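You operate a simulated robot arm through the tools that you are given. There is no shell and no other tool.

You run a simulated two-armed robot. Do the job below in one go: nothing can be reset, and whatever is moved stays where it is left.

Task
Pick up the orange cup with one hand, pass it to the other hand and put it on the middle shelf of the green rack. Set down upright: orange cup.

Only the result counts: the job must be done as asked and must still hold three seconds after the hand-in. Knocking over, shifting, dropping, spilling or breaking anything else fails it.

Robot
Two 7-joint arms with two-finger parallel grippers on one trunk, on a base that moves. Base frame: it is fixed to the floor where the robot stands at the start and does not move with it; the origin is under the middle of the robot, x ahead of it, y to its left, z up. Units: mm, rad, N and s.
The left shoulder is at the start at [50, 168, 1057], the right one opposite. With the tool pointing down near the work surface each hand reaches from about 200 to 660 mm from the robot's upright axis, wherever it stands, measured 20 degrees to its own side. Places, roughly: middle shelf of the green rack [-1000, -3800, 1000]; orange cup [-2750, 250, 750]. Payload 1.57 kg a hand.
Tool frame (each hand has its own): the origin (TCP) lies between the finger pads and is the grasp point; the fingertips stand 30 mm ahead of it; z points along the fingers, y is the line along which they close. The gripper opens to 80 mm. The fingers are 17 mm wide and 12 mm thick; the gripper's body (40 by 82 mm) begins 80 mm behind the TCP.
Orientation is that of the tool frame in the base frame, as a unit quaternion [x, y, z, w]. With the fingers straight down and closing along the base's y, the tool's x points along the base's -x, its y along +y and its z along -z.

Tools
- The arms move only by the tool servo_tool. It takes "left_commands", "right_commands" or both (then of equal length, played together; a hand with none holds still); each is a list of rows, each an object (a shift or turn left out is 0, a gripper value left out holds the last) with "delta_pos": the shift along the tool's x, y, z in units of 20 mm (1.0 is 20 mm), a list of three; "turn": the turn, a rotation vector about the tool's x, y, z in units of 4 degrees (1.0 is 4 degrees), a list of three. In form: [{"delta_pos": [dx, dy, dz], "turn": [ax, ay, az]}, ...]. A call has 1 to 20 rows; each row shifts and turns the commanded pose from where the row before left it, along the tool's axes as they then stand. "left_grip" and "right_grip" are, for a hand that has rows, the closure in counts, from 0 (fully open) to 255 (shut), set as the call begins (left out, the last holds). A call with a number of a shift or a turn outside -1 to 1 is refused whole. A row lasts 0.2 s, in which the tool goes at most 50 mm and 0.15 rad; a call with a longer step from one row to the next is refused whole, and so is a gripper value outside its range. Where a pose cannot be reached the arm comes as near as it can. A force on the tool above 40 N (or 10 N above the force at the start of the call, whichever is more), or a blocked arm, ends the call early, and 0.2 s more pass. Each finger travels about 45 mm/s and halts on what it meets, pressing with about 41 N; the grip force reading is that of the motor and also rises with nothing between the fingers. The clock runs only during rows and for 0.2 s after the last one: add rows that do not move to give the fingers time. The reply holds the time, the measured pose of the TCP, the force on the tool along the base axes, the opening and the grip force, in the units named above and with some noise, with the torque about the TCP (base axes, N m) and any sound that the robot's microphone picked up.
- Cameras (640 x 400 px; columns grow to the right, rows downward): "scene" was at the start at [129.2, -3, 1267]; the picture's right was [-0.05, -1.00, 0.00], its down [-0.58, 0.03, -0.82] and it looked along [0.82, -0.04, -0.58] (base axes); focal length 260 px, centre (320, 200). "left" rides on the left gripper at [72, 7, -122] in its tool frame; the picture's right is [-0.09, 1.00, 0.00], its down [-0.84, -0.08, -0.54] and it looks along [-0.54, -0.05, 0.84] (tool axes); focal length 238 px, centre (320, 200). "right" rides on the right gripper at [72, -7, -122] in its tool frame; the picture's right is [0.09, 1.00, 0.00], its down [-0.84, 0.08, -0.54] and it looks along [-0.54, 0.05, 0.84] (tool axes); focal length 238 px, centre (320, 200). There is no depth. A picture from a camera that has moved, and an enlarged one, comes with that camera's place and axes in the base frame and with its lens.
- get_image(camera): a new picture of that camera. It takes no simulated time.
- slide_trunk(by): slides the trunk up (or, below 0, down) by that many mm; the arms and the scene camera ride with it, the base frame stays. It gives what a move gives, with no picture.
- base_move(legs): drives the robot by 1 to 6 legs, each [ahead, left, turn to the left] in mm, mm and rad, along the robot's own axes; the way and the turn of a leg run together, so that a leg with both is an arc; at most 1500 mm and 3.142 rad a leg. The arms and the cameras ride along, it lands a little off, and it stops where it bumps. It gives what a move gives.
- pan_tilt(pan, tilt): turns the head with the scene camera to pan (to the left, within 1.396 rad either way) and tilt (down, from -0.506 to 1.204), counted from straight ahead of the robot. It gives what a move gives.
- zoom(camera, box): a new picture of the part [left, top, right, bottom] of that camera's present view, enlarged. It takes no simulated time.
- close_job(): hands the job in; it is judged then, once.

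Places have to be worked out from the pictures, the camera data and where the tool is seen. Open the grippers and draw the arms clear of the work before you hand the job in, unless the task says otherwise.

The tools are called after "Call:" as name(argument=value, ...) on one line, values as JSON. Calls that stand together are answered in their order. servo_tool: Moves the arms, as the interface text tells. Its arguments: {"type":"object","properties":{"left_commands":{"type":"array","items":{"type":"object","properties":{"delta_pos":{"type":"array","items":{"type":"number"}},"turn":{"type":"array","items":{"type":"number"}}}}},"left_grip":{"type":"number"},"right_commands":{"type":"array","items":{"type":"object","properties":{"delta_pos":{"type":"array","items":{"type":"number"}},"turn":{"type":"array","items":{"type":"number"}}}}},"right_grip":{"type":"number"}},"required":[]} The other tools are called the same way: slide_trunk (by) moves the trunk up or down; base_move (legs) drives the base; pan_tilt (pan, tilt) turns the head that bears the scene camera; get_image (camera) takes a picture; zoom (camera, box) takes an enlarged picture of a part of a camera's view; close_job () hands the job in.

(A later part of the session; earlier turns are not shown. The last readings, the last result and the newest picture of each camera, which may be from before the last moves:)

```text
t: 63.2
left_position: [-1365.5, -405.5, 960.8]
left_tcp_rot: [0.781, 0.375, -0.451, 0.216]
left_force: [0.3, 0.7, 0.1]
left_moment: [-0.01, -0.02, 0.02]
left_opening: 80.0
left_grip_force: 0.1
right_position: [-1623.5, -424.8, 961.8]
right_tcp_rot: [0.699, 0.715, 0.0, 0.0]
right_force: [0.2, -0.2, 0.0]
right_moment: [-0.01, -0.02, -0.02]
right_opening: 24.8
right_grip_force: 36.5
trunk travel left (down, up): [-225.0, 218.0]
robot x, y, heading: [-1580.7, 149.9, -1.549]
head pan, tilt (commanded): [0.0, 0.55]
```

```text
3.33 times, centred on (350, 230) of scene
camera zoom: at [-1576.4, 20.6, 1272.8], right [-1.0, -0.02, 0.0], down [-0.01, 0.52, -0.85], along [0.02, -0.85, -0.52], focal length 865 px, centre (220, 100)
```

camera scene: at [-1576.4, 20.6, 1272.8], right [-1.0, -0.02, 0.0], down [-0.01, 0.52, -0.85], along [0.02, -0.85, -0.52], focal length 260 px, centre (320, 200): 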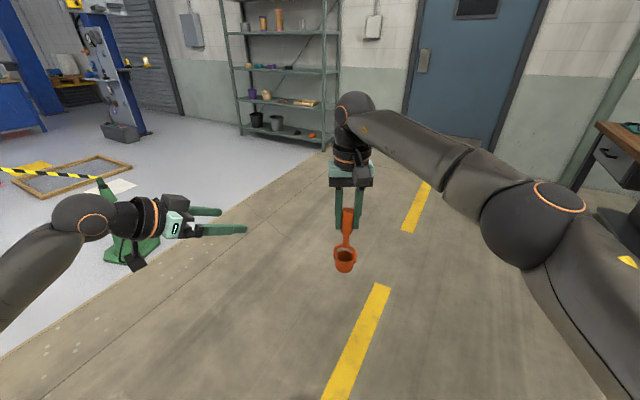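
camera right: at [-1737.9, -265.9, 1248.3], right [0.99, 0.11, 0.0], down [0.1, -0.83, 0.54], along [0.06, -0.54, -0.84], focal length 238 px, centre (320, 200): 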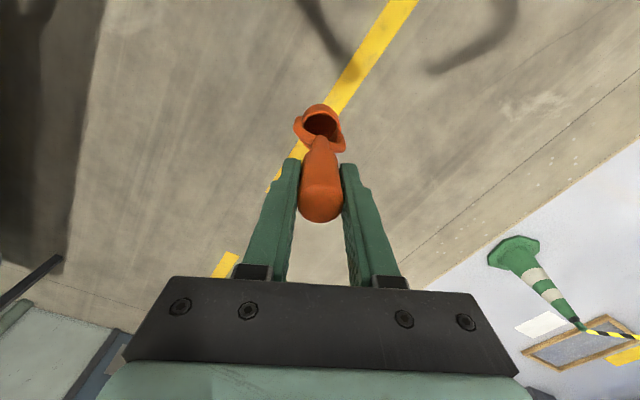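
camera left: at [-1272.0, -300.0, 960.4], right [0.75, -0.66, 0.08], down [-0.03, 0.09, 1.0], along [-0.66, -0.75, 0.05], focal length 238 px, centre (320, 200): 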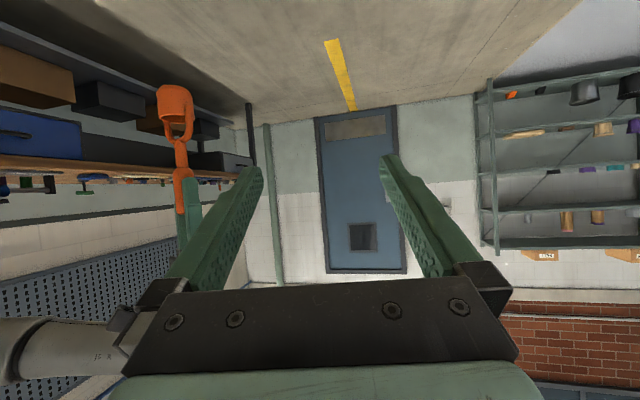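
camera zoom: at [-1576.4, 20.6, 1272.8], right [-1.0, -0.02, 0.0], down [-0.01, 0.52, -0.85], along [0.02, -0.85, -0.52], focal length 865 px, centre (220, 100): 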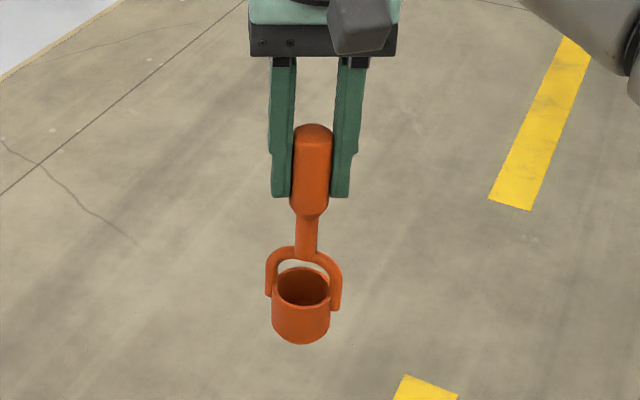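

The enlarged view shows the neck between about 46 and 73 mm below the right TCP, so the neck target is (-1623.6, -424.5, 903). I bring the left hand to a standoff 130 mm short of it along its approach axis.

Call:
servo_tool(left_commands=[{"delta_pos": [-0.19, -0.9475, 0.258]}, {"delta_pos": [-0.19, -0.9475, 0.258]}, {"delta_pos": [-0.19, -0.9475, 0.258]}, {"delta_pos": [-0.19, -0.9475, 0.258]}, {"delta_pos": [-0.19, -0.9475, 0.258]}, {"delta_pos": [-0.19, -0.9475, 0.258]}, {"delta_pos": [-0.19, -0.9475, 0.258]}, {"delta_pos": [-0.19, -0.9475, 0.258]}, {"delta_pos": [-0.19, -0.9475, 0.258]}, {"delta_pos": [-0.19, -0.9475, 0.258]}, {"delta_pos": [0, 0, 0]}])

Call:
get_image(camera="scene")

Call:
get_image(camera="left")

Call:
get_image(camera="right")

```text
t: 65.6
left_position: [-1551.7, -339.1, 966.0]
left_tcp_rot: [0.781, 0.375, -0.451, 0.216]
left_force: [0.3, -0.6, -0.7]
left_moment: [-0.03, 0.02, -0.02]
left_opening: 80.1
left_grip_force: 0.2
right_position: [-1624.3, -423.5, 961.3]
right_tcp_rot: [0.699, 0.715, 0.0, 0.0]
right_force: [0.7, -0.1, -0.4]
right_moment: [-0.01, -0.02, 0.0]
right_opening: 24.9
right_grip_force: 36.5
trunk travel left (down, up): [-225.0, 218.0]
robot x, y, heading: [-1578.0, 149.1, -1.549]
head pan, tilt (commanded): [0.0, 0.55]
```

```text
taken
camera scene: at [-1576.4, 20.6, 1272.8], right [-1.0, -0.02, 0.0], down [-0.01, 0.52, -0.85], along [0.02, -0.85, -0.52], focal length 260 px, centre (320, 200)
```

scene: 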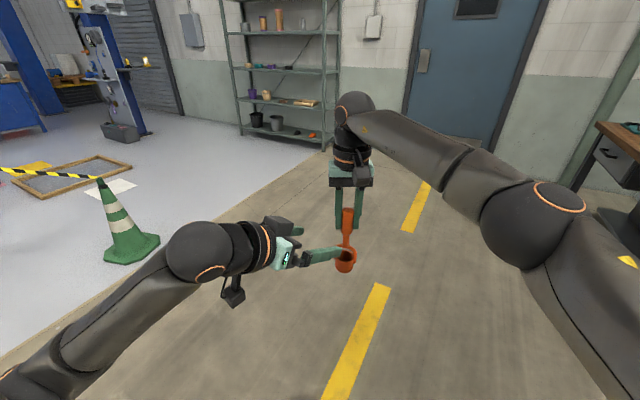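

```text
taken
camera left: at [-1459.5, -232.5, 965.2], right [0.75, -0.66, 0.08], down [-0.03, 0.09, 1.0], along [-0.66, -0.75, 0.05], focal length 238 px, centre (320, 200)
```

left: 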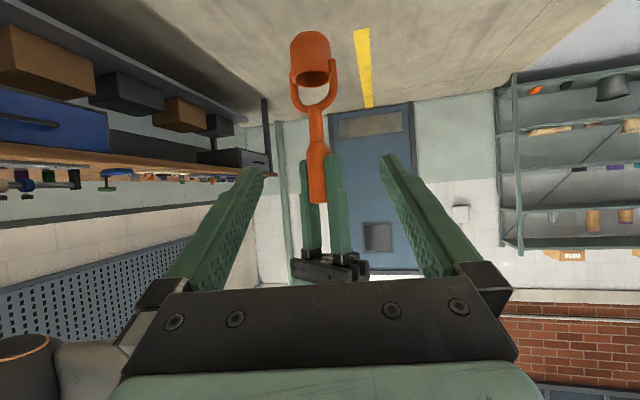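

```text
taken
camera right: at [-1633.8, -352.4, 1083.8], right [0.99, 0.11, 0.0], down [0.1, -0.83, 0.54], along [0.06, -0.54, -0.84], focal length 238 px, centre (320, 200)
```

right: 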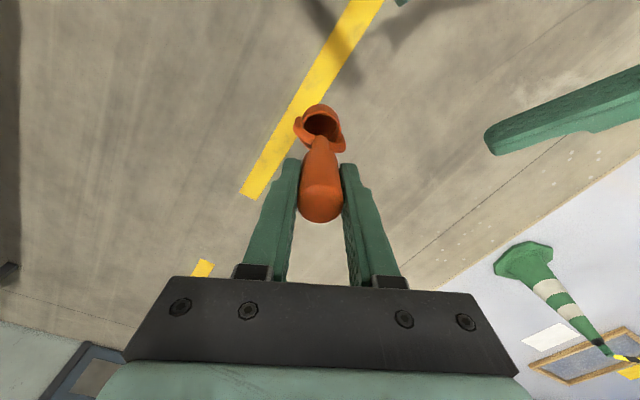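

The neck appears at (318, 129) in the left view, exactly where predicted. I advance the open left fingers 90 mm along the approach axis and re-check.

Call:
servo_tool(left_commands=[{"delta_pos": [-0.05, -0.15, 0.5]}, {"delta_pos": [0, 0, 0.8]}, {"delta_pos": [0, 0, 0.8]}, {"delta_pos": [0, 0, 0.8]}, {"delta_pos": [0, 0, 0.8]}, {"delta_pos": [0, 0, 0.8]}, {"delta_pos": [0, 0, 0]}])

Call:
get_image(camera="left")

Call:
get_image(camera="scene")

Call:
get_image(camera="right")

```text
t: 67.2
left_position: [-1603.9, -397.7, 923.8]
left_tcp_rot: [0.781, 0.375, -0.45, 0.216]
left_force: [0.7, -0.1, -0.2]
left_moment: [0.0, -0.02, 0.01]
left_opening: 79.7
left_grip_force: 0.0
right_position: [-1625.5, -423.3, 960.7]
right_tcp_rot: [0.7, 0.714, 0.0, 0.0]
right_force: [-0.8, -0.1, -0.9]
right_moment: [0.0, 0.06, 0.03]
right_opening: 24.9
right_grip_force: 37.0
trunk travel left (down, up): [-225.0, 218.0]
robot x, y, heading: [-1579.5, 149.6, -1.547]
head pan, tilt (commanded): [0.0, 0.55]
```

```text
taken
camera left: at [-1510.9, -290.9, 922.0], right [0.75, -0.66, 0.08], down [-0.03, 0.09, 1.0], along [-0.66, -0.75, 0.05], focal length 238 px, centre (320, 200)
```

left: 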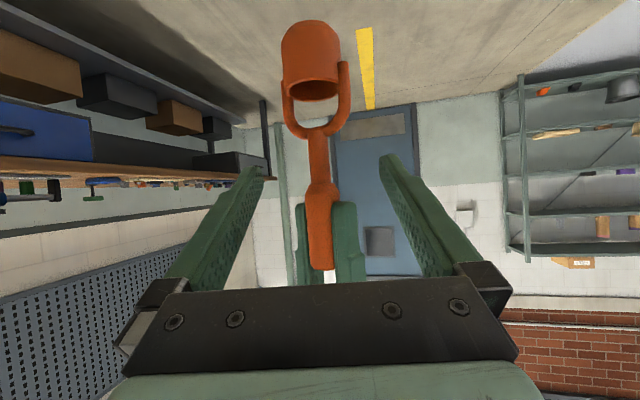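

```text
taken
camera scene: at [-1576.4, 20.6, 1272.8], right [-1.0, -0.02, 0.0], down [-0.01, 0.52, -0.85], along [0.02, -0.85, -0.52], focal length 260 px, centre (320, 200)
```

scene: 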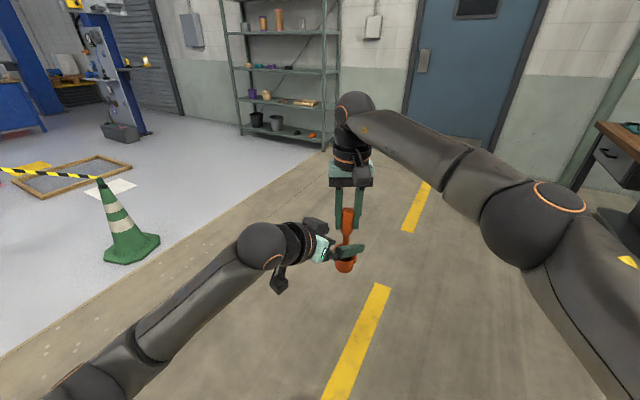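

```text
taken
camera right: at [-1633.9, -352.4, 1083.8], right [0.99, 0.11, 0.0], down [0.1, -0.83, 0.54], along [0.06, -0.54, -0.84], focal length 238 px, centre (320, 200)
```

right: 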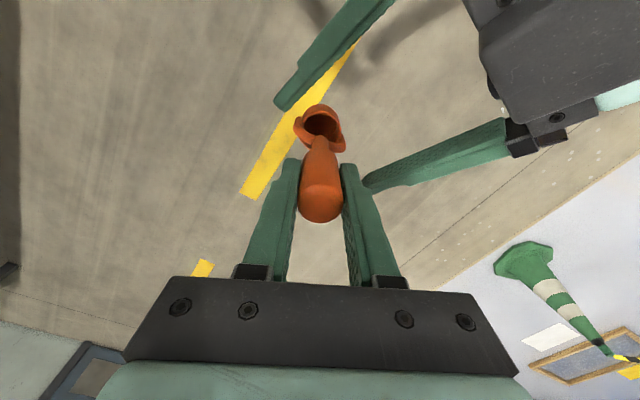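

All three views show the open left fingers straddling the neck, below the right fingertips. I advance the last 40 mm to the neck.

Call:
servo_tool(left_commands=[{"delta_pos": [0.06, 0, 0.5]}, {"delta_pos": [0.05, 0, 0.5]}, {"delta_pos": [0.05, 0, 0.5]}, {"delta_pos": [0, 0, 0.5]}, {"delta_pos": [0, 0, 0]}])

Call:
get_image(camera="left")

Call:
zoom(camera="scene", box=[260, 150, 420, 290])

Call:
get_image(camera="right")

```text
t: 68.4
left_position: [-1624.0, -423.4, 900.0]
left_tcp_rot: [0.781, 0.375, -0.451, 0.216]
left_force: [-0.5, -0.1, 0.8]
left_moment: [0.02, 0.01, -0.03]
left_opening: 79.9
left_grip_force: 0.0
right_position: [-1625.7, -424.7, 961.2]
right_tcp_rot: [0.698, 0.716, 0.0, 0.0]
right_force: [0.5, -0.4, -0.6]
right_moment: [-0.03, 0.0, -0.01]
right_opening: 25.0
right_grip_force: 37.1
trunk travel left (down, up): [-225.0, 218.0]
robot x, y, heading: [-1581.5, 147.3, -1.548]
head pan, tilt (commanded): [0.0, 0.55]
```

```text
taken
camera left: at [-1531.4, -316.9, 898.4], right [0.75, -0.66, 0.08], down [-0.03, 0.09, 1.0], along [-0.66, -0.75, 0.05], focal length 238 px, centre (320, 200)
```

left: 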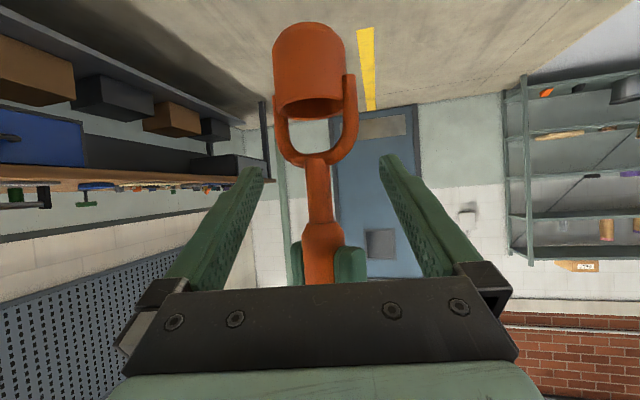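

```text
2.86 times, centred on (340, 220) of scene
camera zoom: at [-1576.4, 20.6, 1272.8], right [-1.0, -0.02, 0.0], down [-0.01, 0.52, -0.85], along [0.02, -0.85, -0.52], focal length 742 px, centre (263, 143)
```

zoom: 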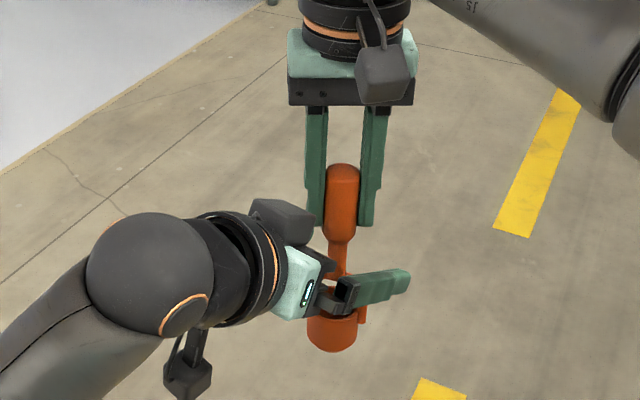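

```text
taken
camera right: at [-1633.9, -352.4, 1083.8], right [0.99, 0.11, 0.0], down [0.1, -0.83, 0.54], along [0.06, -0.54, -0.84], focal length 238 px, centre (320, 200)
```

right: 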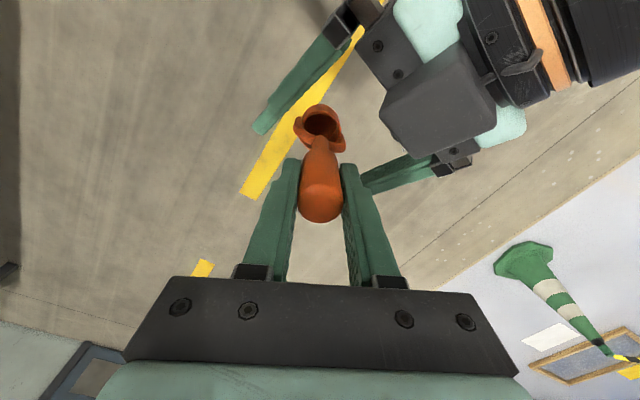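

The left TCP sits right on the neck (image (319, 192) lies mid-neck), with clearance to the right fingers. I close the left gripper.

Call:
servo_tool(left_commands=[{"delta_pos": [0, 0, 0]}, {"delta_pos": [0, 0, 0]}, {"delta_pos": [0, 0, 0]}, {"delta_pos": [0, 0, 0]}, {"delta_pos": [0, 0, 0]}, {"delta_pos": [0, 0, 0]}, {"delta_pos": [0, 0, 0]}], left_grip=255)

Call:
get_image(camera="left")

Call:
zoom(camera="scene", box=[260, 150, 420, 290])

Call:
get_image(camera="right")

```text
t: 70.0
left_position: [-1624.4, -422.2, 899.0]
left_tcp_rot: [0.781, 0.375, -0.451, 0.216]
left_force: [-1.8, 1.8, 0.9]
left_moment: [-0.03, -0.06, 0.0]
left_opening: 14.7
left_grip_force: 30.9
right_position: [-1624.4, -423.5, 961.7]
right_tcp_rot: [0.699, 0.715, 0.0, 0.0]
right_force: [1.4, -2.1, -1.9]
right_moment: [-0.12, -0.05, 0.0]
right_opening: 25.1
right_grip_force: 36.3
trunk travel left (down, up): [-225.0, 218.0]
robot x, y, heading: [-1581.6, 149.7, -1.543]
head pan, tilt (commanded): [0.0, 0.55]
```

```text
taken
camera left: at [-1531.5, -316.7, 898.5], right [0.75, -0.66, 0.08], down [-0.03, 0.09, 1.0], along [-0.66, -0.75, 0.05], focal length 238 px, centre (320, 200)
```

left: 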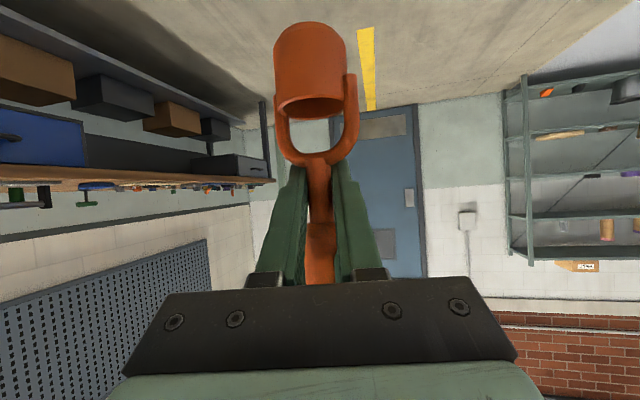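

```text
2.86 times, centred on (340, 220) of scene
camera zoom: at [-1576.4, 20.6, 1272.8], right [-1.0, -0.02, 0.0], down [-0.01, 0.52, -0.85], along [0.02, -0.85, -0.52], focal length 742 px, centre (263, 143)
```

zoom: 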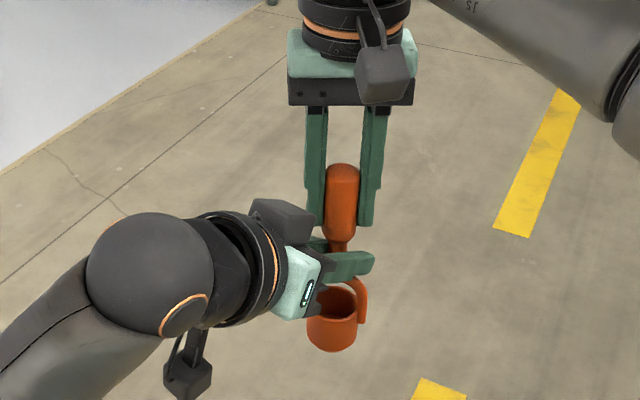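

```text
taken
camera right: at [-1633.8, -352.5, 1083.7], right [0.99, 0.11, 0.0], down [0.1, -0.83, 0.54], along [0.06, -0.54, -0.84], focal length 238 px, centre (320, 200)
```

right: 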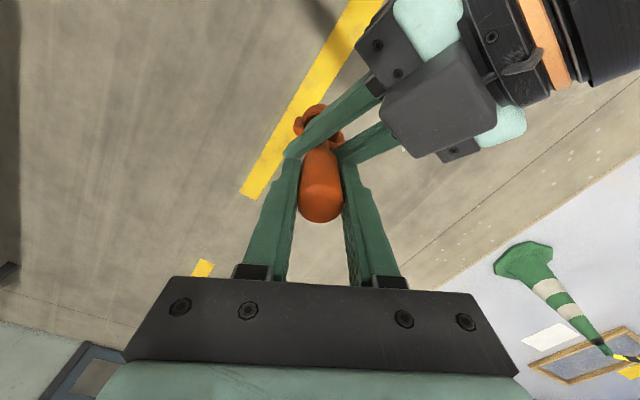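

The left hand grips the neck (14.7 mm, ~31 N). I open the right gripper only partly (~48 mm) so its fingers stay clear of the left hand, and watch the load.

Call:
servo_tool(right_commands=[{"delta_pos": [0, 0, 0]}, {"delta_pos": [0, 0, 0]}, {"delta_pos": [0, 0, 0]}, {"delta_pos": [0, 0, 0]}], right_grip=100)

Call:
get_image(camera="left")

Call:
get_image(camera="right")

```text
t: 71.0
left_position: [-1625.3, -421.4, 899.0]
left_tcp_rot: [0.78, 0.375, -0.451, 0.217]
left_force: [-0.4, -0.4, -0.2]
left_moment: [0.0, 0.0, 0.03]
left_opening: 14.5
left_grip_force: 30.7
right_position: [-1625.1, -423.9, 961.8]
right_tcp_rot: [0.699, 0.715, 0.0, 0.0]
right_force: [0.9, 0.2, 0.7]
right_moment: [0.01, 0.0, 0.0]
right_opening: 48.8
right_grip_force: 0.1
trunk travel left (down, up): [-225.0, 218.0]
robot x, y, heading: [-1584.4, 149.4, -1.55]
head pan, tilt (commanded): [0.0, 0.55]
```

```text
taken
camera left: at [-1531.2, -316.8, 898.5], right [0.75, -0.66, 0.08], down [-0.03, 0.09, 1.0], along [-0.66, -0.75, 0.05], focal length 238 px, centre (320, 200)
```

left: 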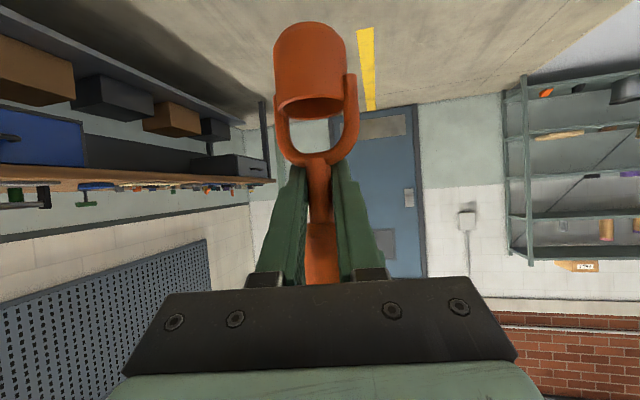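

```text
taken
camera right: at [-1633.9, -352.5, 1083.8], right [0.99, 0.11, 0.0], down [0.1, -0.83, 0.54], along [0.06, -0.54, -0.84], focal length 238 px, centre (320, 200)
```

right: 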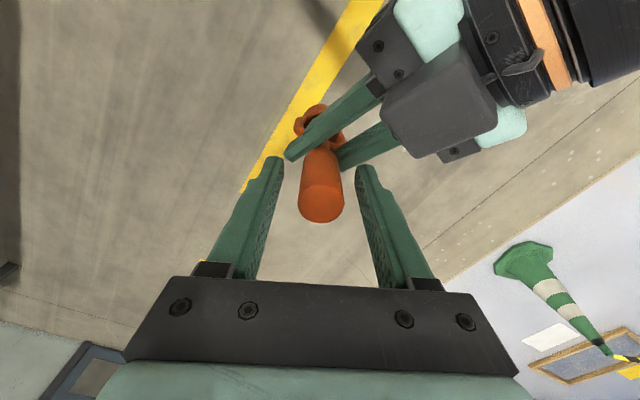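

The cup stays steady in the left hand. I withdraw the right hand straight up past the handle top, then move it off to the right and back.

Call:
servo_tool(right_commands=[{"delta_pos": [0, 0, -0.6]}, {"delta_pos": [0, 0, -0.85]}, {"delta_pos": [0, 0, -0.85]}, {"delta_pos": [0, 0, -0.85]}, {"delta_pos": [0, 0, -0.85]}, {"delta_pos": [0, 0, -0.85]}, {"delta_pos": [0, 0, 0]}])

Call:
get_image(camera="scene")

```text
t: 72.6
left_position: [-1624.4, -422.9, 898.7]
left_tcp_rot: [0.78, 0.375, -0.451, 0.217]
left_force: [-0.3, -0.5, 0.1]
left_moment: [0.0, -0.01, 0.02]
left_opening: 14.5
left_grip_force: 30.9
right_position: [-1628.8, -416.8, 1055.1]
right_tcp_rot: [0.699, 0.715, 0.0, 0.0]
right_force: [-0.4, 0.0, -0.2]
right_moment: [-0.01, -0.02, -0.01]
right_opening: 48.5
right_grip_force: 0.2
right hand out of reach, approached as far as the arm can: row 6
trunk travel left (down, up): [-225.0, 218.0]
robot x, y, heading: [-1579.5, 147.4, -1.543]
head pan, tilt (commanded): [0.0, 0.55]
```

```text
taken
camera scene: at [-1576.4, 20.6, 1272.8], right [-1.0, -0.02, 0.0], down [-0.01, 0.52, -0.85], along [0.02, -0.85, -0.52], focal length 260 px, centre (320, 200)
```

scene: 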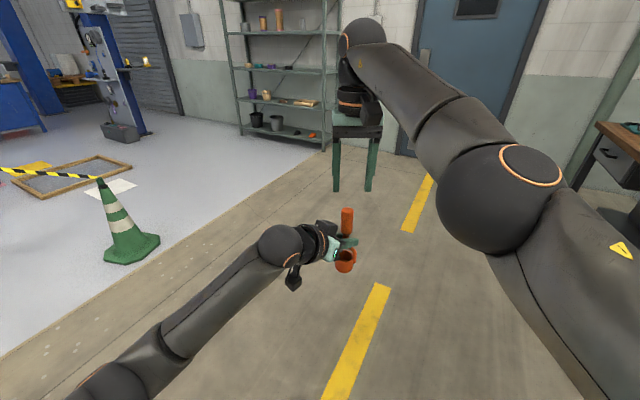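

The right hand is clear above the handle (fingertips ~47 mm above it). I move it right first, then back to a compact spot beside the robot.

Call:
servo_tool(right_commands=[{"delta_pos": [0, -0.95, 0]}, {"delta_pos": [0, -0.95, 0]}, {"delta_pos": [0, -0.95, 0]}, {"delta_pos": [0.5, -0.95, 0]}, {"delta_pos": [0.95, -0.95, 0]}, {"delta_pos": [0.95, -0.95, 0]}, {"delta_pos": [0.95, -0.95, 0]}, {"delta_pos": [0.95, -0.95, 0]}, {"delta_pos": [0.95, -0.95, 0]}, {"delta_pos": [0.95, -0.95, 0]}, {"delta_pos": [0.95, 0, 0]}, {"delta_pos": [0.95, 0, 0]}, {"delta_pos": [0.95, 0, 0]}, {"delta_pos": [0.95, 0, 0]}, {"delta_pos": [0, 0, 0]}])

Call:
get_image(camera="scene")

Call:
zoom(camera="scene", box=[290, 190, 410, 290])

```text
t: 75.8
left_position: [-1624.7, -422.3, 899.5]
left_tcp_rot: [0.781, 0.375, -0.451, 0.216]
left_force: [-0.6, -0.3, -0.1]
left_moment: [-0.02, 0.0, 0.04]
left_opening: 14.4
left_grip_force: 30.9
right_position: [-1821.1, -228.0, 1059.9]
right_tcp_rot: [0.7, 0.715, 0.0, 0.0]
right_force: [-1.0, -0.7, 0.6]
right_moment: [-0.01, -0.04, 0.0]
right_opening: 48.5
right_grip_force: 0.1
right hand out of reach, approached as far as the arm can: row 1, 2, 3
trunk travel left (down, up): [-225.0, 218.0]
robot x, y, heading: [-1579.1, 146.8, -1.548]
head pan, tilt (commanded): [0.0, 0.55]
```

```text
taken
camera scene: at [-1576.4, 20.6, 1272.8], right [-1.0, -0.02, 0.0], down [-0.01, 0.52, -0.85], along [0.02, -0.85, -0.52], focal length 260 px, centre (320, 200)
```

scene: 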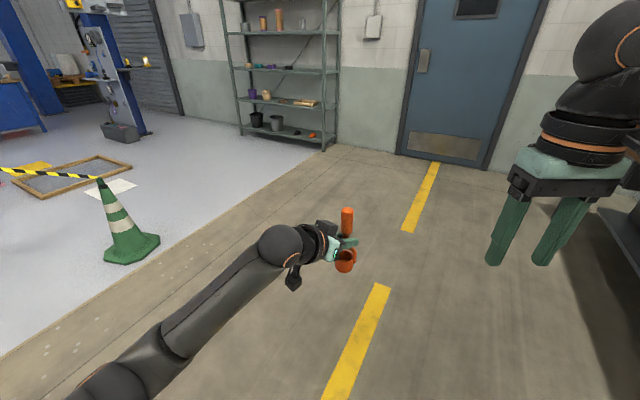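

```text
4.00 times, centred on (350, 240) of scene
camera zoom: at [-1576.4, 20.6, 1272.8], right [-1.0, -0.02, 0.0], down [-0.01, 0.52, -0.85], along [0.02, -0.85, -0.52], focal length 1038 px, centre (200, 40)
```

zoom: 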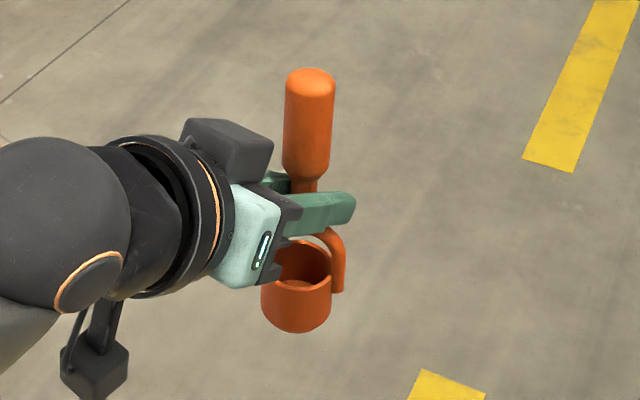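

The cup hangs upright in the left hand (base ≈ TCP−85 mm, top ≈ TCP+79 mm) and the right arm is clear. I drive toward the rack over the open floor and stop about 1.2 m short.

Call:
base_move(legs=[[1000, 0, 0], [1000, 250, 0]])

Call:
base_move(legs=[[0, 0, -0.49]])

Call:
pan_tilt(pan=0.0, tilt=0.3)

Call:
get_image(camera="scene")

```text
t: 85.9
left_position: [-1279.9, -2423.6, 899.3]
left_tcp_rot: [0.775, 0.387, -0.447, 0.223]
left_force: [-0.3, -1.6, 0.1]
left_moment: [-0.02, 0.04, -0.03]
left_opening: 14.5
left_grip_force: 30.7
right_position: [-1482.8, -2235.8, 1060.0]
right_tcp_rot: [0.689, 0.725, 0.0, 0.0]
right_force: [-0.4, -0.7, 0.1]
right_moment: [0.0, 0.01, -0.05]
right_opening: 48.3
right_grip_force: 0.1
trunk travel left (down, up): [-225.0, 218.0]
robot x, y, heading: [-1257.2, -1848.6, -1.517]
head pan, tilt (commanded): [0.0, 0.55]
```

```text
t: 87.8
left_position: [-1552.2, -2340.8, 899.5]
left_tcp_rot: [0.847, 0.184, -0.487, 0.106]
left_force: [-0.2, -0.8, 0.0]
left_moment: [0.0, 0.01, -0.02]
left_opening: 14.5
left_grip_force: 30.7
right_position: [-1639.3, -2077.5, 1060.0]
right_tcp_rot: [0.847, 0.532, 0.0, 0.0]
right_force: [-0.5, 0.5, -0.3]
right_moment: [0.02, -0.01, 0.0]
right_opening: 48.5
right_grip_force: 0.1
trunk travel left (down, up): [-225.0, 218.0]
robot x, y, heading: [-1249.6, -1851.3, -2.019]
head pan, tilt (commanded): [0.0, 0.55]
```

```text
t: 88.5
left_position: [-1551.6, -2340.5, 899.2]
left_tcp_rot: [0.847, 0.183, -0.488, 0.105]
left_force: [0.1, -0.5, -0.1]
left_moment: [-0.04, 0.01, 0.01]
left_opening: 14.5
left_grip_force: 30.2
right_position: [-1639.6, -2078.6, 1060.9]
right_tcp_rot: [0.846, 0.533, 0.0, 0.0]
right_force: [-0.1, -0.2, -0.5]
right_moment: [-0.02, 0.01, 0.01]
right_opening: 48.8
right_grip_force: 0.1
trunk travel left (down, up): [-225.0, 218.0]
robot x, y, heading: [-1253.3, -1853.7, -2.013]
head pan, tilt (commanded): [0.0, 0.3]
```

```text
taken
camera scene: at [-1311.1, -1969.3, 1295.7], right [-0.9, 0.43, 0.0], down [0.13, 0.27, -0.96], along [-0.41, -0.86, -0.3], focal length 260 px, centre (320, 200)
```

scene: 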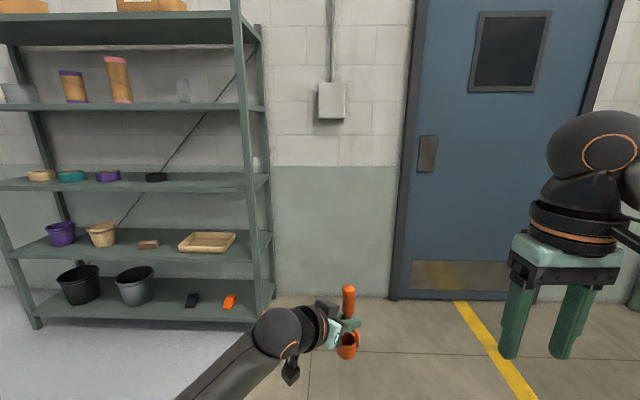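

The rack's front is now nearly square to me: right front post at ~1550 ahead and ~410 left. I zoom in on the middle shelf to gauge its height and free space.

Call:
zoom(camera="scene", box=[0, 90, 280, 265])

Call:
zoom(camera="scene", box=[130, 140, 290, 240])

```text
2.29 times, centred on (140, 178) of scene
camera zoom: at [-1311.1, -1969.3, 1295.7], right [-0.9, 0.43, 0.0], down [0.13, 0.27, -0.96], along [-0.41, -0.86, -0.3], focal length 593 px, centre (731, 251)
```

zoom: 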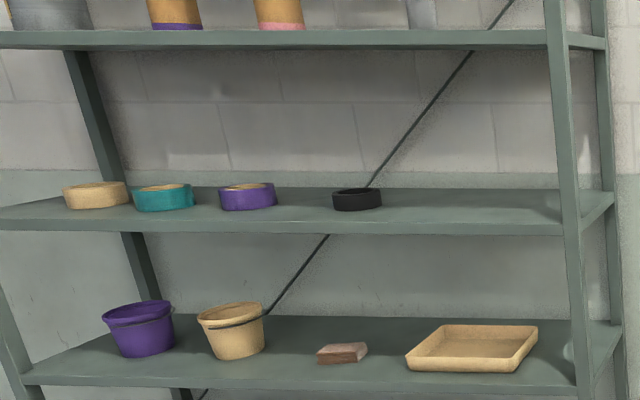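

```text
4.00 times, centred on (210, 190) of scene
camera zoom: at [-1311.1, -1969.3, 1295.7], right [-0.9, 0.43, 0.0], down [0.13, 0.27, -0.96], along [-0.41, -0.86, -0.3], focal length 1038 px, centre (760, 240)
```

zoom: 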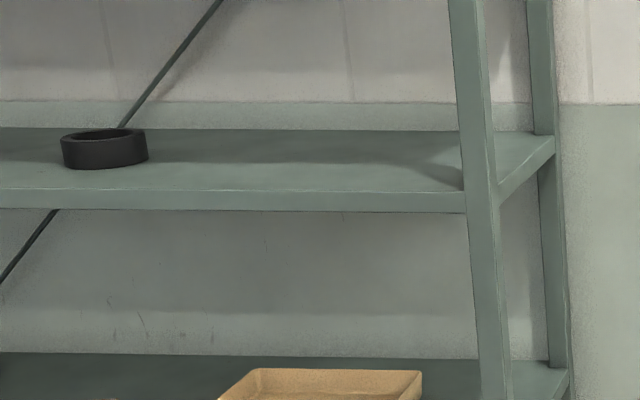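

The middle shelf top comes out near z 933, free between the black ring and the right post. I raise the cup 180 mm and then drive to about 0.9 m from the rack, shifted left.

Call:
servo_tool(left_commands=[{"delta_pos": [-0.866, 0, -0.5]}, {"delta_pos": [-0.866, 0, -0.5]}, {"delta_pos": [-0.866, 0, -0.5]}, {"delta_pos": [-0.866, 0, -0.5]}, {"delta_pos": [-0.866, 0, -0.5]}, {"delta_pos": [-0.866, 0, -0.5]}, {"delta_pos": [-0.866, 0, -0.5]}, {"delta_pos": [-0.866, 0, -0.5]}, {"delta_pos": [-0.866, 0, -0.5]}, {"delta_pos": [0, 0, 0]}])

Call:
base_move(legs=[[600, 580, 0]])

Call:
get_image(camera="scene")

Call:
get_image(camera="left")

```text
t: 90.7
left_position: [-1551.1, -2341.2, 1080.0]
left_tcp_rot: [0.847, 0.183, -0.488, 0.105]
left_force: [1.3, -0.4, -1.7]
left_moment: [0.0, -0.01, -0.03]
left_opening: 14.6
left_grip_force: 30.6
right_position: [-1639.5, -2077.0, 1060.1]
right_tcp_rot: [0.846, 0.532, -0.001, 0.0]
right_force: [0.1, -0.3, -0.3]
right_moment: [0.02, -0.03, -0.05]
right_opening: 48.3
right_grip_force: 0.0
trunk travel left (down, up): [-225.0, 218.0]
robot x, y, heading: [-1252.7, -1850.8, -2.019]
head pan, tilt (commanded): [0.0, 0.3]
```

```text
t: 96.3
left_position: [-1287.6, -3142.2, 1078.1]
left_tcp_rot: [0.846, 0.185, -0.488, 0.106]
left_force: [-0.1, 0.5, -0.4]
left_moment: [0.0, -0.04, 0.01]
left_opening: 14.3
left_grip_force: 30.6
right_position: [-1377.2, -2880.1, 1059.8]
right_tcp_rot: [0.845, 0.534, 0.0, 0.0]
right_force: [0.2, 0.6, 0.0]
right_moment: [-0.01, 0.03, -0.01]
right_opening: 48.5
right_grip_force: 0.0
trunk travel left (down, up): [-225.0, 218.0]
robot x, y, heading: [-997.0, -2649.1, -2.012]
head pan, tilt (commanded): [0.0, 0.3]
```

```text
taken
camera scene: at [-1048.6, -2770.1, 1295.8], right [-0.9, 0.43, 0.0], down [0.13, 0.27, -0.96], along [-0.41, -0.86, -0.3], focal length 260 px, centre (320, 200)
```

scene: 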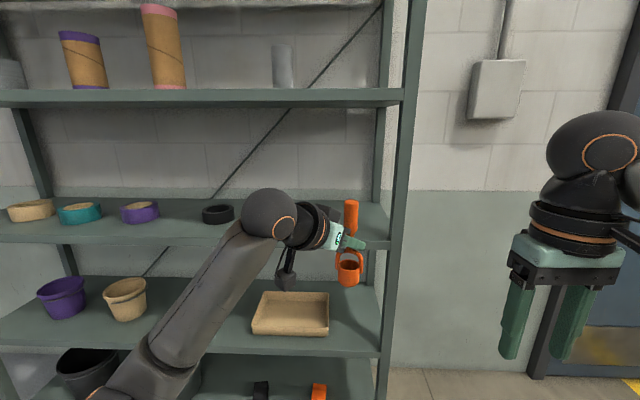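

```text
taken
camera left: at [-1156.4, -3089.3, 1078.1], right [0.37, -0.92, 0.08], down [0.01, 0.09, 1.0], along [-0.93, -0.37, 0.05], focal length 238 px, centre (320, 200)
```

left: 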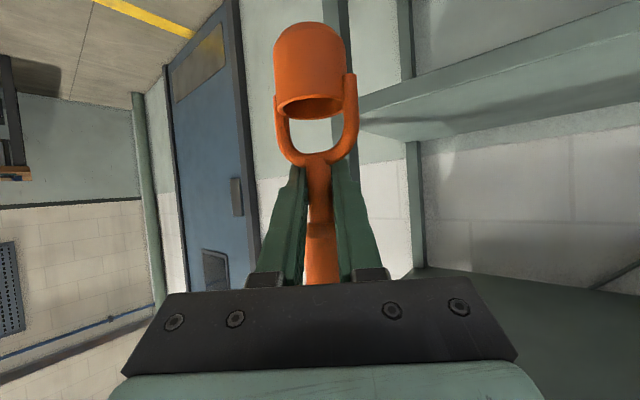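

Now closer, I zoom into the middle shelf's right end to measure its front edge, post and the shelf above.

Call:
zoom(camera="scene", box=[180, 180, 420, 330])

Call:
zoom(camera="scene", box=[0, 170, 240, 320])

Call:
pan_tilt(pan=0.0, tilt=0.75)

Call:
get_image(camera="scene")

```text
2.67 times, centred on (300, 255) of scene
camera zoom: at [-1048.6, -2770.1, 1295.8], right [-0.9, 0.43, 0.0], down [0.13, 0.27, -0.96], along [-0.41, -0.86, -0.3], focal length 692 px, centre (373, 53)
```

zoom: 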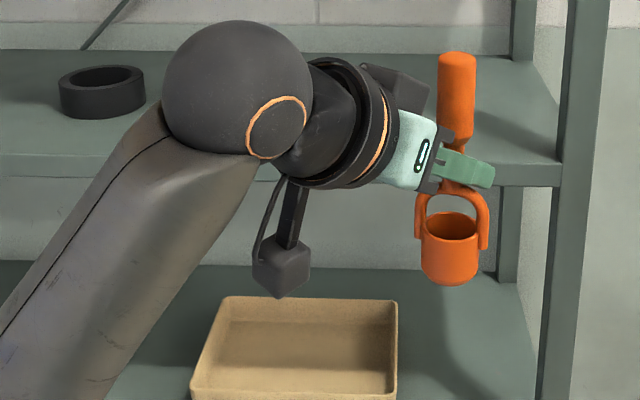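

```text
2.67 times, centred on (120, 245) of scene
camera zoom: at [-1048.6, -2770.1, 1295.8], right [-0.9, 0.43, 0.0], down [0.13, 0.27, -0.96], along [-0.41, -0.86, -0.3], focal length 692 px, centre (853, 80)
```

zoom: 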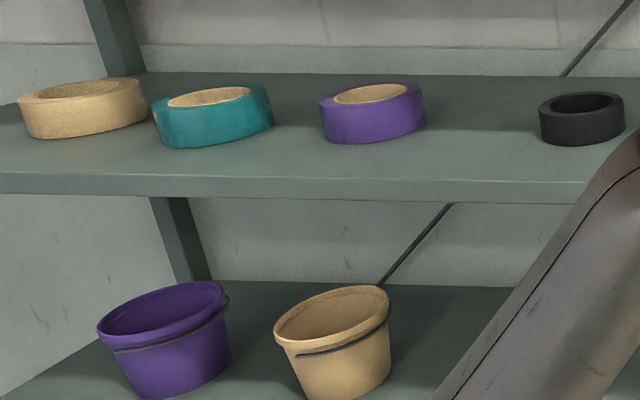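

```text
t: 97.2
left_position: [-1288.0, -3142.4, 1078.2]
left_tcp_rot: [0.846, 0.186, -0.488, 0.108]
left_force: [-0.1, 0.2, -1.1]
left_moment: [0.04, -0.01, 0.0]
left_opening: 14.5
left_grip_force: 30.6
right_position: [-1376.2, -2879.5, 1059.4]
right_tcp_rot: [0.845, 0.534, 0.0, 0.001]
right_force: [-0.5, 0.8, -0.6]
right_moment: [0.01, -0.01, 0.05]
right_opening: 48.4
right_grip_force: 0.1
trunk travel left (down, up): [-225.0, 218.0]
robot x, y, heading: [-991.5, -2651.7, -2.017]
head pan, tilt (commanded): [0.0, 0.75]
```

```text
taken
camera scene: at [-1044.1, -2760.6, 1255.5], right [-0.9, 0.43, 0.0], down [0.29, 0.62, -0.73], along [-0.31, -0.66, -0.68], focal length 260 px, centre (320, 200)
```

scene: 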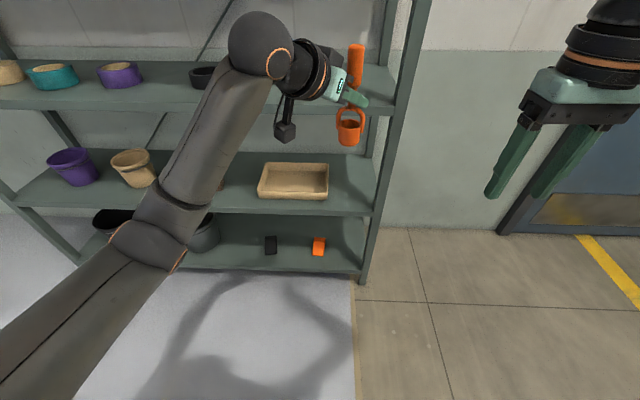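

The post foot estimate differs from the earlier one, so I zoom to measure the front post and shelf edges more exactly from here.

Call:
zoom(camera="scene", box=[300, 200, 420, 300])

Call:
zoom(camera="scene", box=[320, 40, 440, 140])

Call:
zoom(camera="scene", box=[0, 50, 240, 290])

```text
4.00 times, centred on (360, 250) of scene
camera zoom: at [-1044.1, -2760.6, 1255.5], right [-0.9, 0.43, 0.0], down [0.29, 0.62, -0.73], along [-0.31, -0.66, -0.68], focal length 1038 px, centre (160, 0)
```

zoom: 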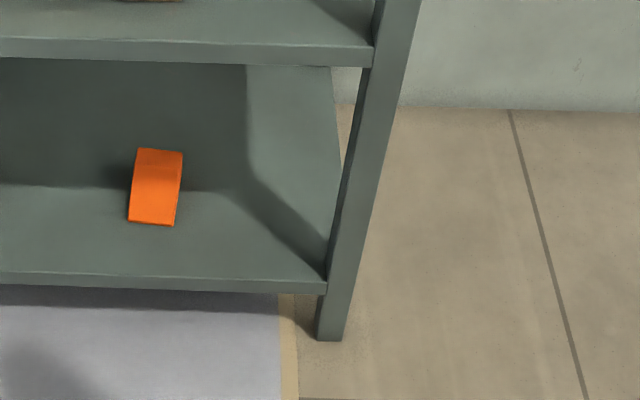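

```text
4.00 times, centred on (380, 90) of scene
camera zoom: at [-1044.1, -2760.6, 1255.5], right [-0.9, 0.43, 0.0], down [0.29, 0.62, -0.73], along [-0.31, -0.66, -0.68], focal length 1038 px, centre (80, 640)
```

zoom: 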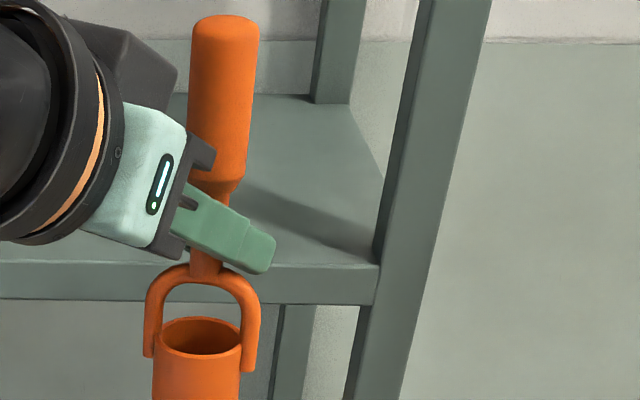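

```text
1.67 times, centred on (120, 170) of scene
camera zoom: at [-1044.1, -2760.6, 1255.5], right [-0.9, 0.43, 0.0], down [0.29, 0.62, -0.73], along [-0.31, -0.66, -0.68], focal length 433 px, centre (653, 250)
```

zoom: 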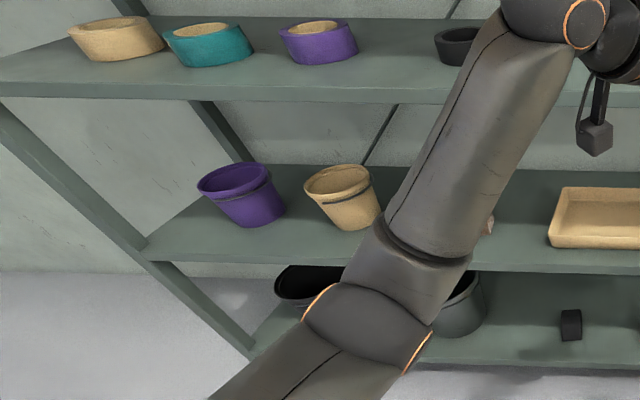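

From these views: middle shelf top z≈960, its front edge ≈820 mm ahead of the robot axis, right post ≈190 mm to the right, black ring ≈340 mm to the left. Target for the cup is about (-1346, -3513), 110 mm in from the edge. I raise the cup 20 mm and drive in 250 mm / 100 mm left.

Call:
servo_tool(left_commands=[{"delta_pos": [-0.866, 0, -0.5]}, {"delta_pos": [0, 0, 0]}])

Call:
base_move(legs=[[250, 100, 0]])

Call:
pan_tilt(pan=0.0, tilt=0.5)

Call:
get_image(camera="scene")

Call:
get_image(camera="left")

Call:
get_image(camera="right")

```text
t: 97.8
left_position: [-1286.6, -3142.9, 1100.0]
left_tcp_rot: [0.846, 0.184, -0.489, 0.105]
left_force: [0.1, 0.5, -0.4]
left_moment: [0.0, 0.0, -0.01]
left_opening: 14.5
left_grip_force: 30.2
right_position: [-1376.8, -2878.6, 1059.5]
right_tcp_rot: [0.846, 0.534, 0.0, 0.0]
right_force: [-0.4, -0.2, -0.1]
right_moment: [-0.01, 0.04, -0.01]
right_opening: 48.9
right_grip_force: 0.0
trunk travel left (down, up): [-225.0, 218.0]
robot x, y, heading: [-993.8, -2652.5, -2.01]
head pan, tilt (commanded): [0.0, 0.75]
```

```text
t: 99.7
left_position: [-1302.6, -3410.9, 1100.1]
left_tcp_rot: [0.846, 0.186, -0.488, 0.107]
left_force: [0.7, -0.7, -1.1]
left_moment: [0.02, 0.02, -0.01]
left_opening: 14.7
left_grip_force: 30.8
right_position: [-1393.2, -3147.2, 1059.4]
right_tcp_rot: [0.845, 0.534, 0.0, 0.0]
right_force: [-0.3, -1.0, -0.2]
right_moment: [0.01, -0.02, 0.0]
right_opening: 48.6
right_grip_force: 0.0
trunk travel left (down, up): [-225.0, 218.0]
robot x, y, heading: [-1005.0, -2918.4, -2.01]
head pan, tilt (commanded): [0.0, 0.75]
```

```text
t: 100.5
left_position: [-1303.4, -3410.5, 1100.7]
left_tcp_rot: [0.846, 0.185, -0.488, 0.106]
left_force: [0.0, 0.3, -1.0]
left_moment: [-0.01, 0.01, 0.01]
left_opening: 14.5
left_grip_force: 30.4
right_position: [-1392.7, -3147.1, 1059.2]
right_tcp_rot: [0.845, 0.534, 0.0, 0.0]
right_force: [0.1, -0.7, -1.1]
right_moment: [-0.02, -0.03, 0.0]
right_opening: 48.9
right_grip_force: 0.0
trunk travel left (down, up): [-225.0, 218.0]
robot x, y, heading: [-1011.4, -2919.9, -2.017]
head pan, tilt (commanded): [0.0, 0.499]
```

```text
taken
camera scene: at [-1063.9, -3035.6, 1277.3], right [-0.9, 0.43, 0.0], down [0.21, 0.43, -0.88], along [-0.38, -0.79, -0.48], focal length 260 px, centre (320, 200)
```

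scene: 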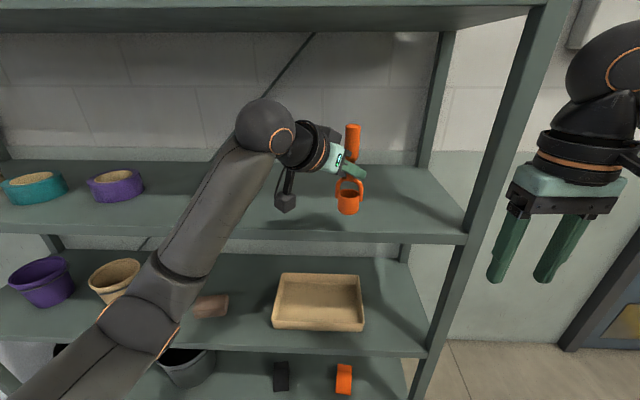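

```text
taken
camera left: at [-1171.9, -3357.1, 1098.9], right [0.37, -0.92, 0.08], down [0.01, 0.09, 1.0], along [-0.93, -0.37, 0.05], focal length 238 px, centre (320, 200)
```

left: 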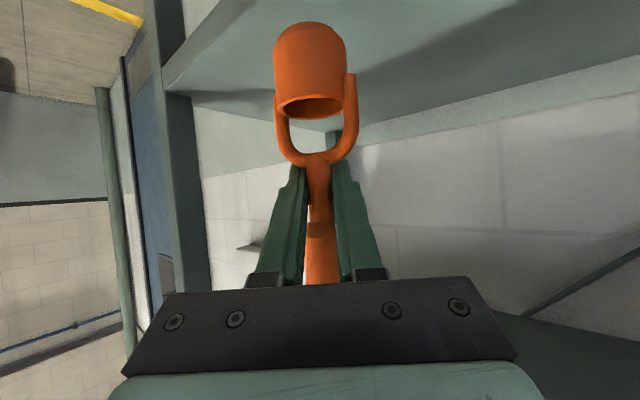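

```text
taken
camera right: at [-1368.6, -3080.0, 1182.2], right [0.94, -0.34, 0.0], down [-0.29, -0.79, 0.54], along [-0.19, -0.51, -0.84], focal length 238 px, centre (320, 200)
```

right: 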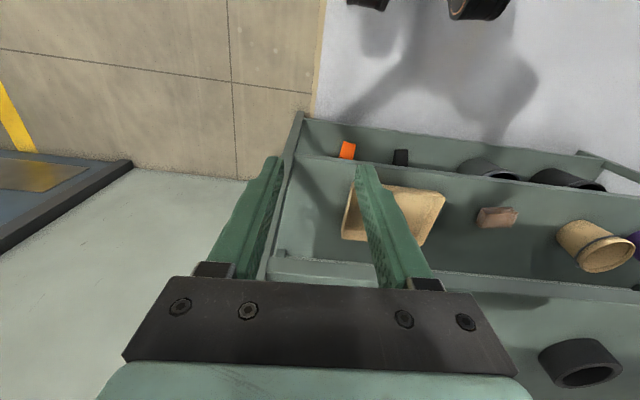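

The cup is just above and near the shelf front. I zoom in to measure the edge, the cup and the surroundings from this position.

Call:
zoom(camera="scene", box=[240, 110, 480, 260])

Call:
zoom(camera="scene", box=[300, 110, 400, 250])

```text
2.67 times, centred on (360, 185) of scene
camera zoom: at [-1063.9, -3035.6, 1277.3], right [-0.9, 0.43, 0.0], down [0.21, 0.43, -0.88], along [-0.38, -0.79, -0.48], focal length 692 px, centre (213, 240)
```

zoom: 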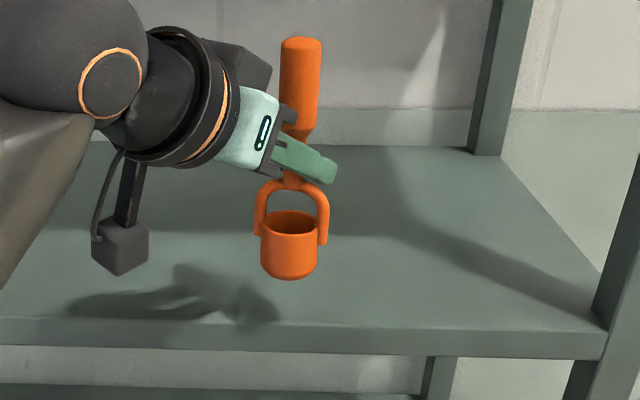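

```text
2.86 times, centred on (350, 180) of scene
camera zoom: at [-1063.9, -3035.6, 1277.3], right [-0.9, 0.43, 0.0], down [0.21, 0.43, -0.88], along [-0.38, -0.79, -0.48], focal length 742 px, centre (234, 257)
```

zoom: 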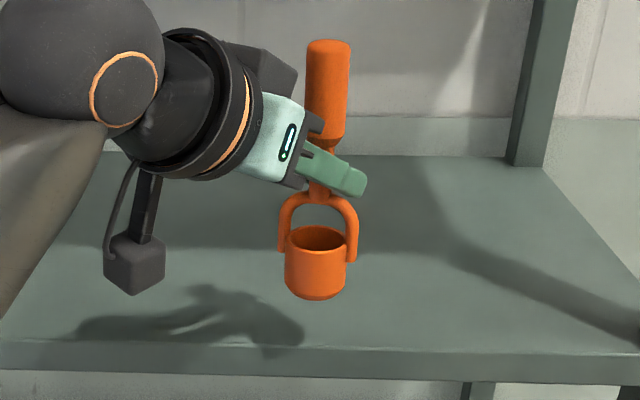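

The cup axis is right above the shelf's front edge line with 55 mm height clearance. I move the left hand 110 mm straight into the shelf.

Call:
servo_tool(left_commands=[{"delta_pos": [-0.3526, 0.588, 0.6072]}, {"delta_pos": [-0.3526, 0.588, 0.6072]}, {"delta_pos": [-0.3526, 0.588, 0.6072]}, {"delta_pos": [-0.3526, 0.588, 0.6072]}, {"delta_pos": [-0.3526, 0.588, 0.6072]}, {"delta_pos": [-0.3526, 0.588, 0.6072]}, {"delta_pos": [0, 0, 0]}])

Call:
get_image(camera="scene")

Call:
zoom(camera="scene", box=[240, 90, 480, 240])

```text
t: 102.1
left_position: [-1349.0, -3509.8, 1100.8]
left_tcp_rot: [0.847, 0.184, -0.488, 0.106]
left_force: [-0.3, 0.0, -1.6]
left_moment: [0.0, 0.02, -0.02]
left_opening: 14.5
left_grip_force: 30.7
right_position: [-1392.6, -3146.6, 1060.2]
right_tcp_rot: [0.845, 0.534, 0.0, 0.0]
right_force: [-0.1, -0.2, 0.1]
right_moment: [0.0, 0.01, 0.01]
right_opening: 48.6
right_grip_force: 0.0
trunk travel left (down, up): [-225.0, 218.0]
robot x, y, heading: [-1009.6, -2914.7, -2.015]
head pan, tilt (commanded): [0.0, 0.499]
```

```text
taken
camera scene: at [-1063.9, -3035.6, 1277.4], right [-0.9, 0.43, 0.0], down [0.2, 0.43, -0.88], along [-0.38, -0.79, -0.48], focal length 260 px, centre (320, 200)
```

scene: 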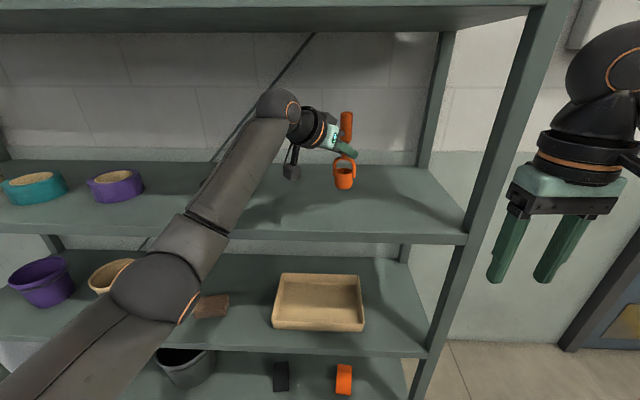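

```text
2.67 times, centred on (360, 165) of scene
camera zoom: at [-1063.9, -3035.6, 1277.4], right [-0.9, 0.43, 0.0], down [0.2, 0.43, -0.88], along [-0.38, -0.79, -0.48], focal length 692 px, centre (213, 293)
```

zoom: 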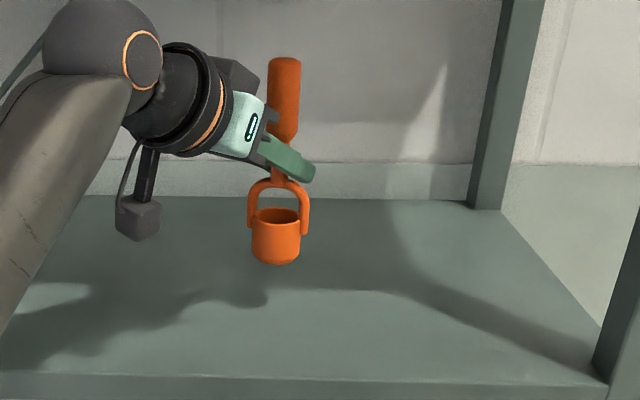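

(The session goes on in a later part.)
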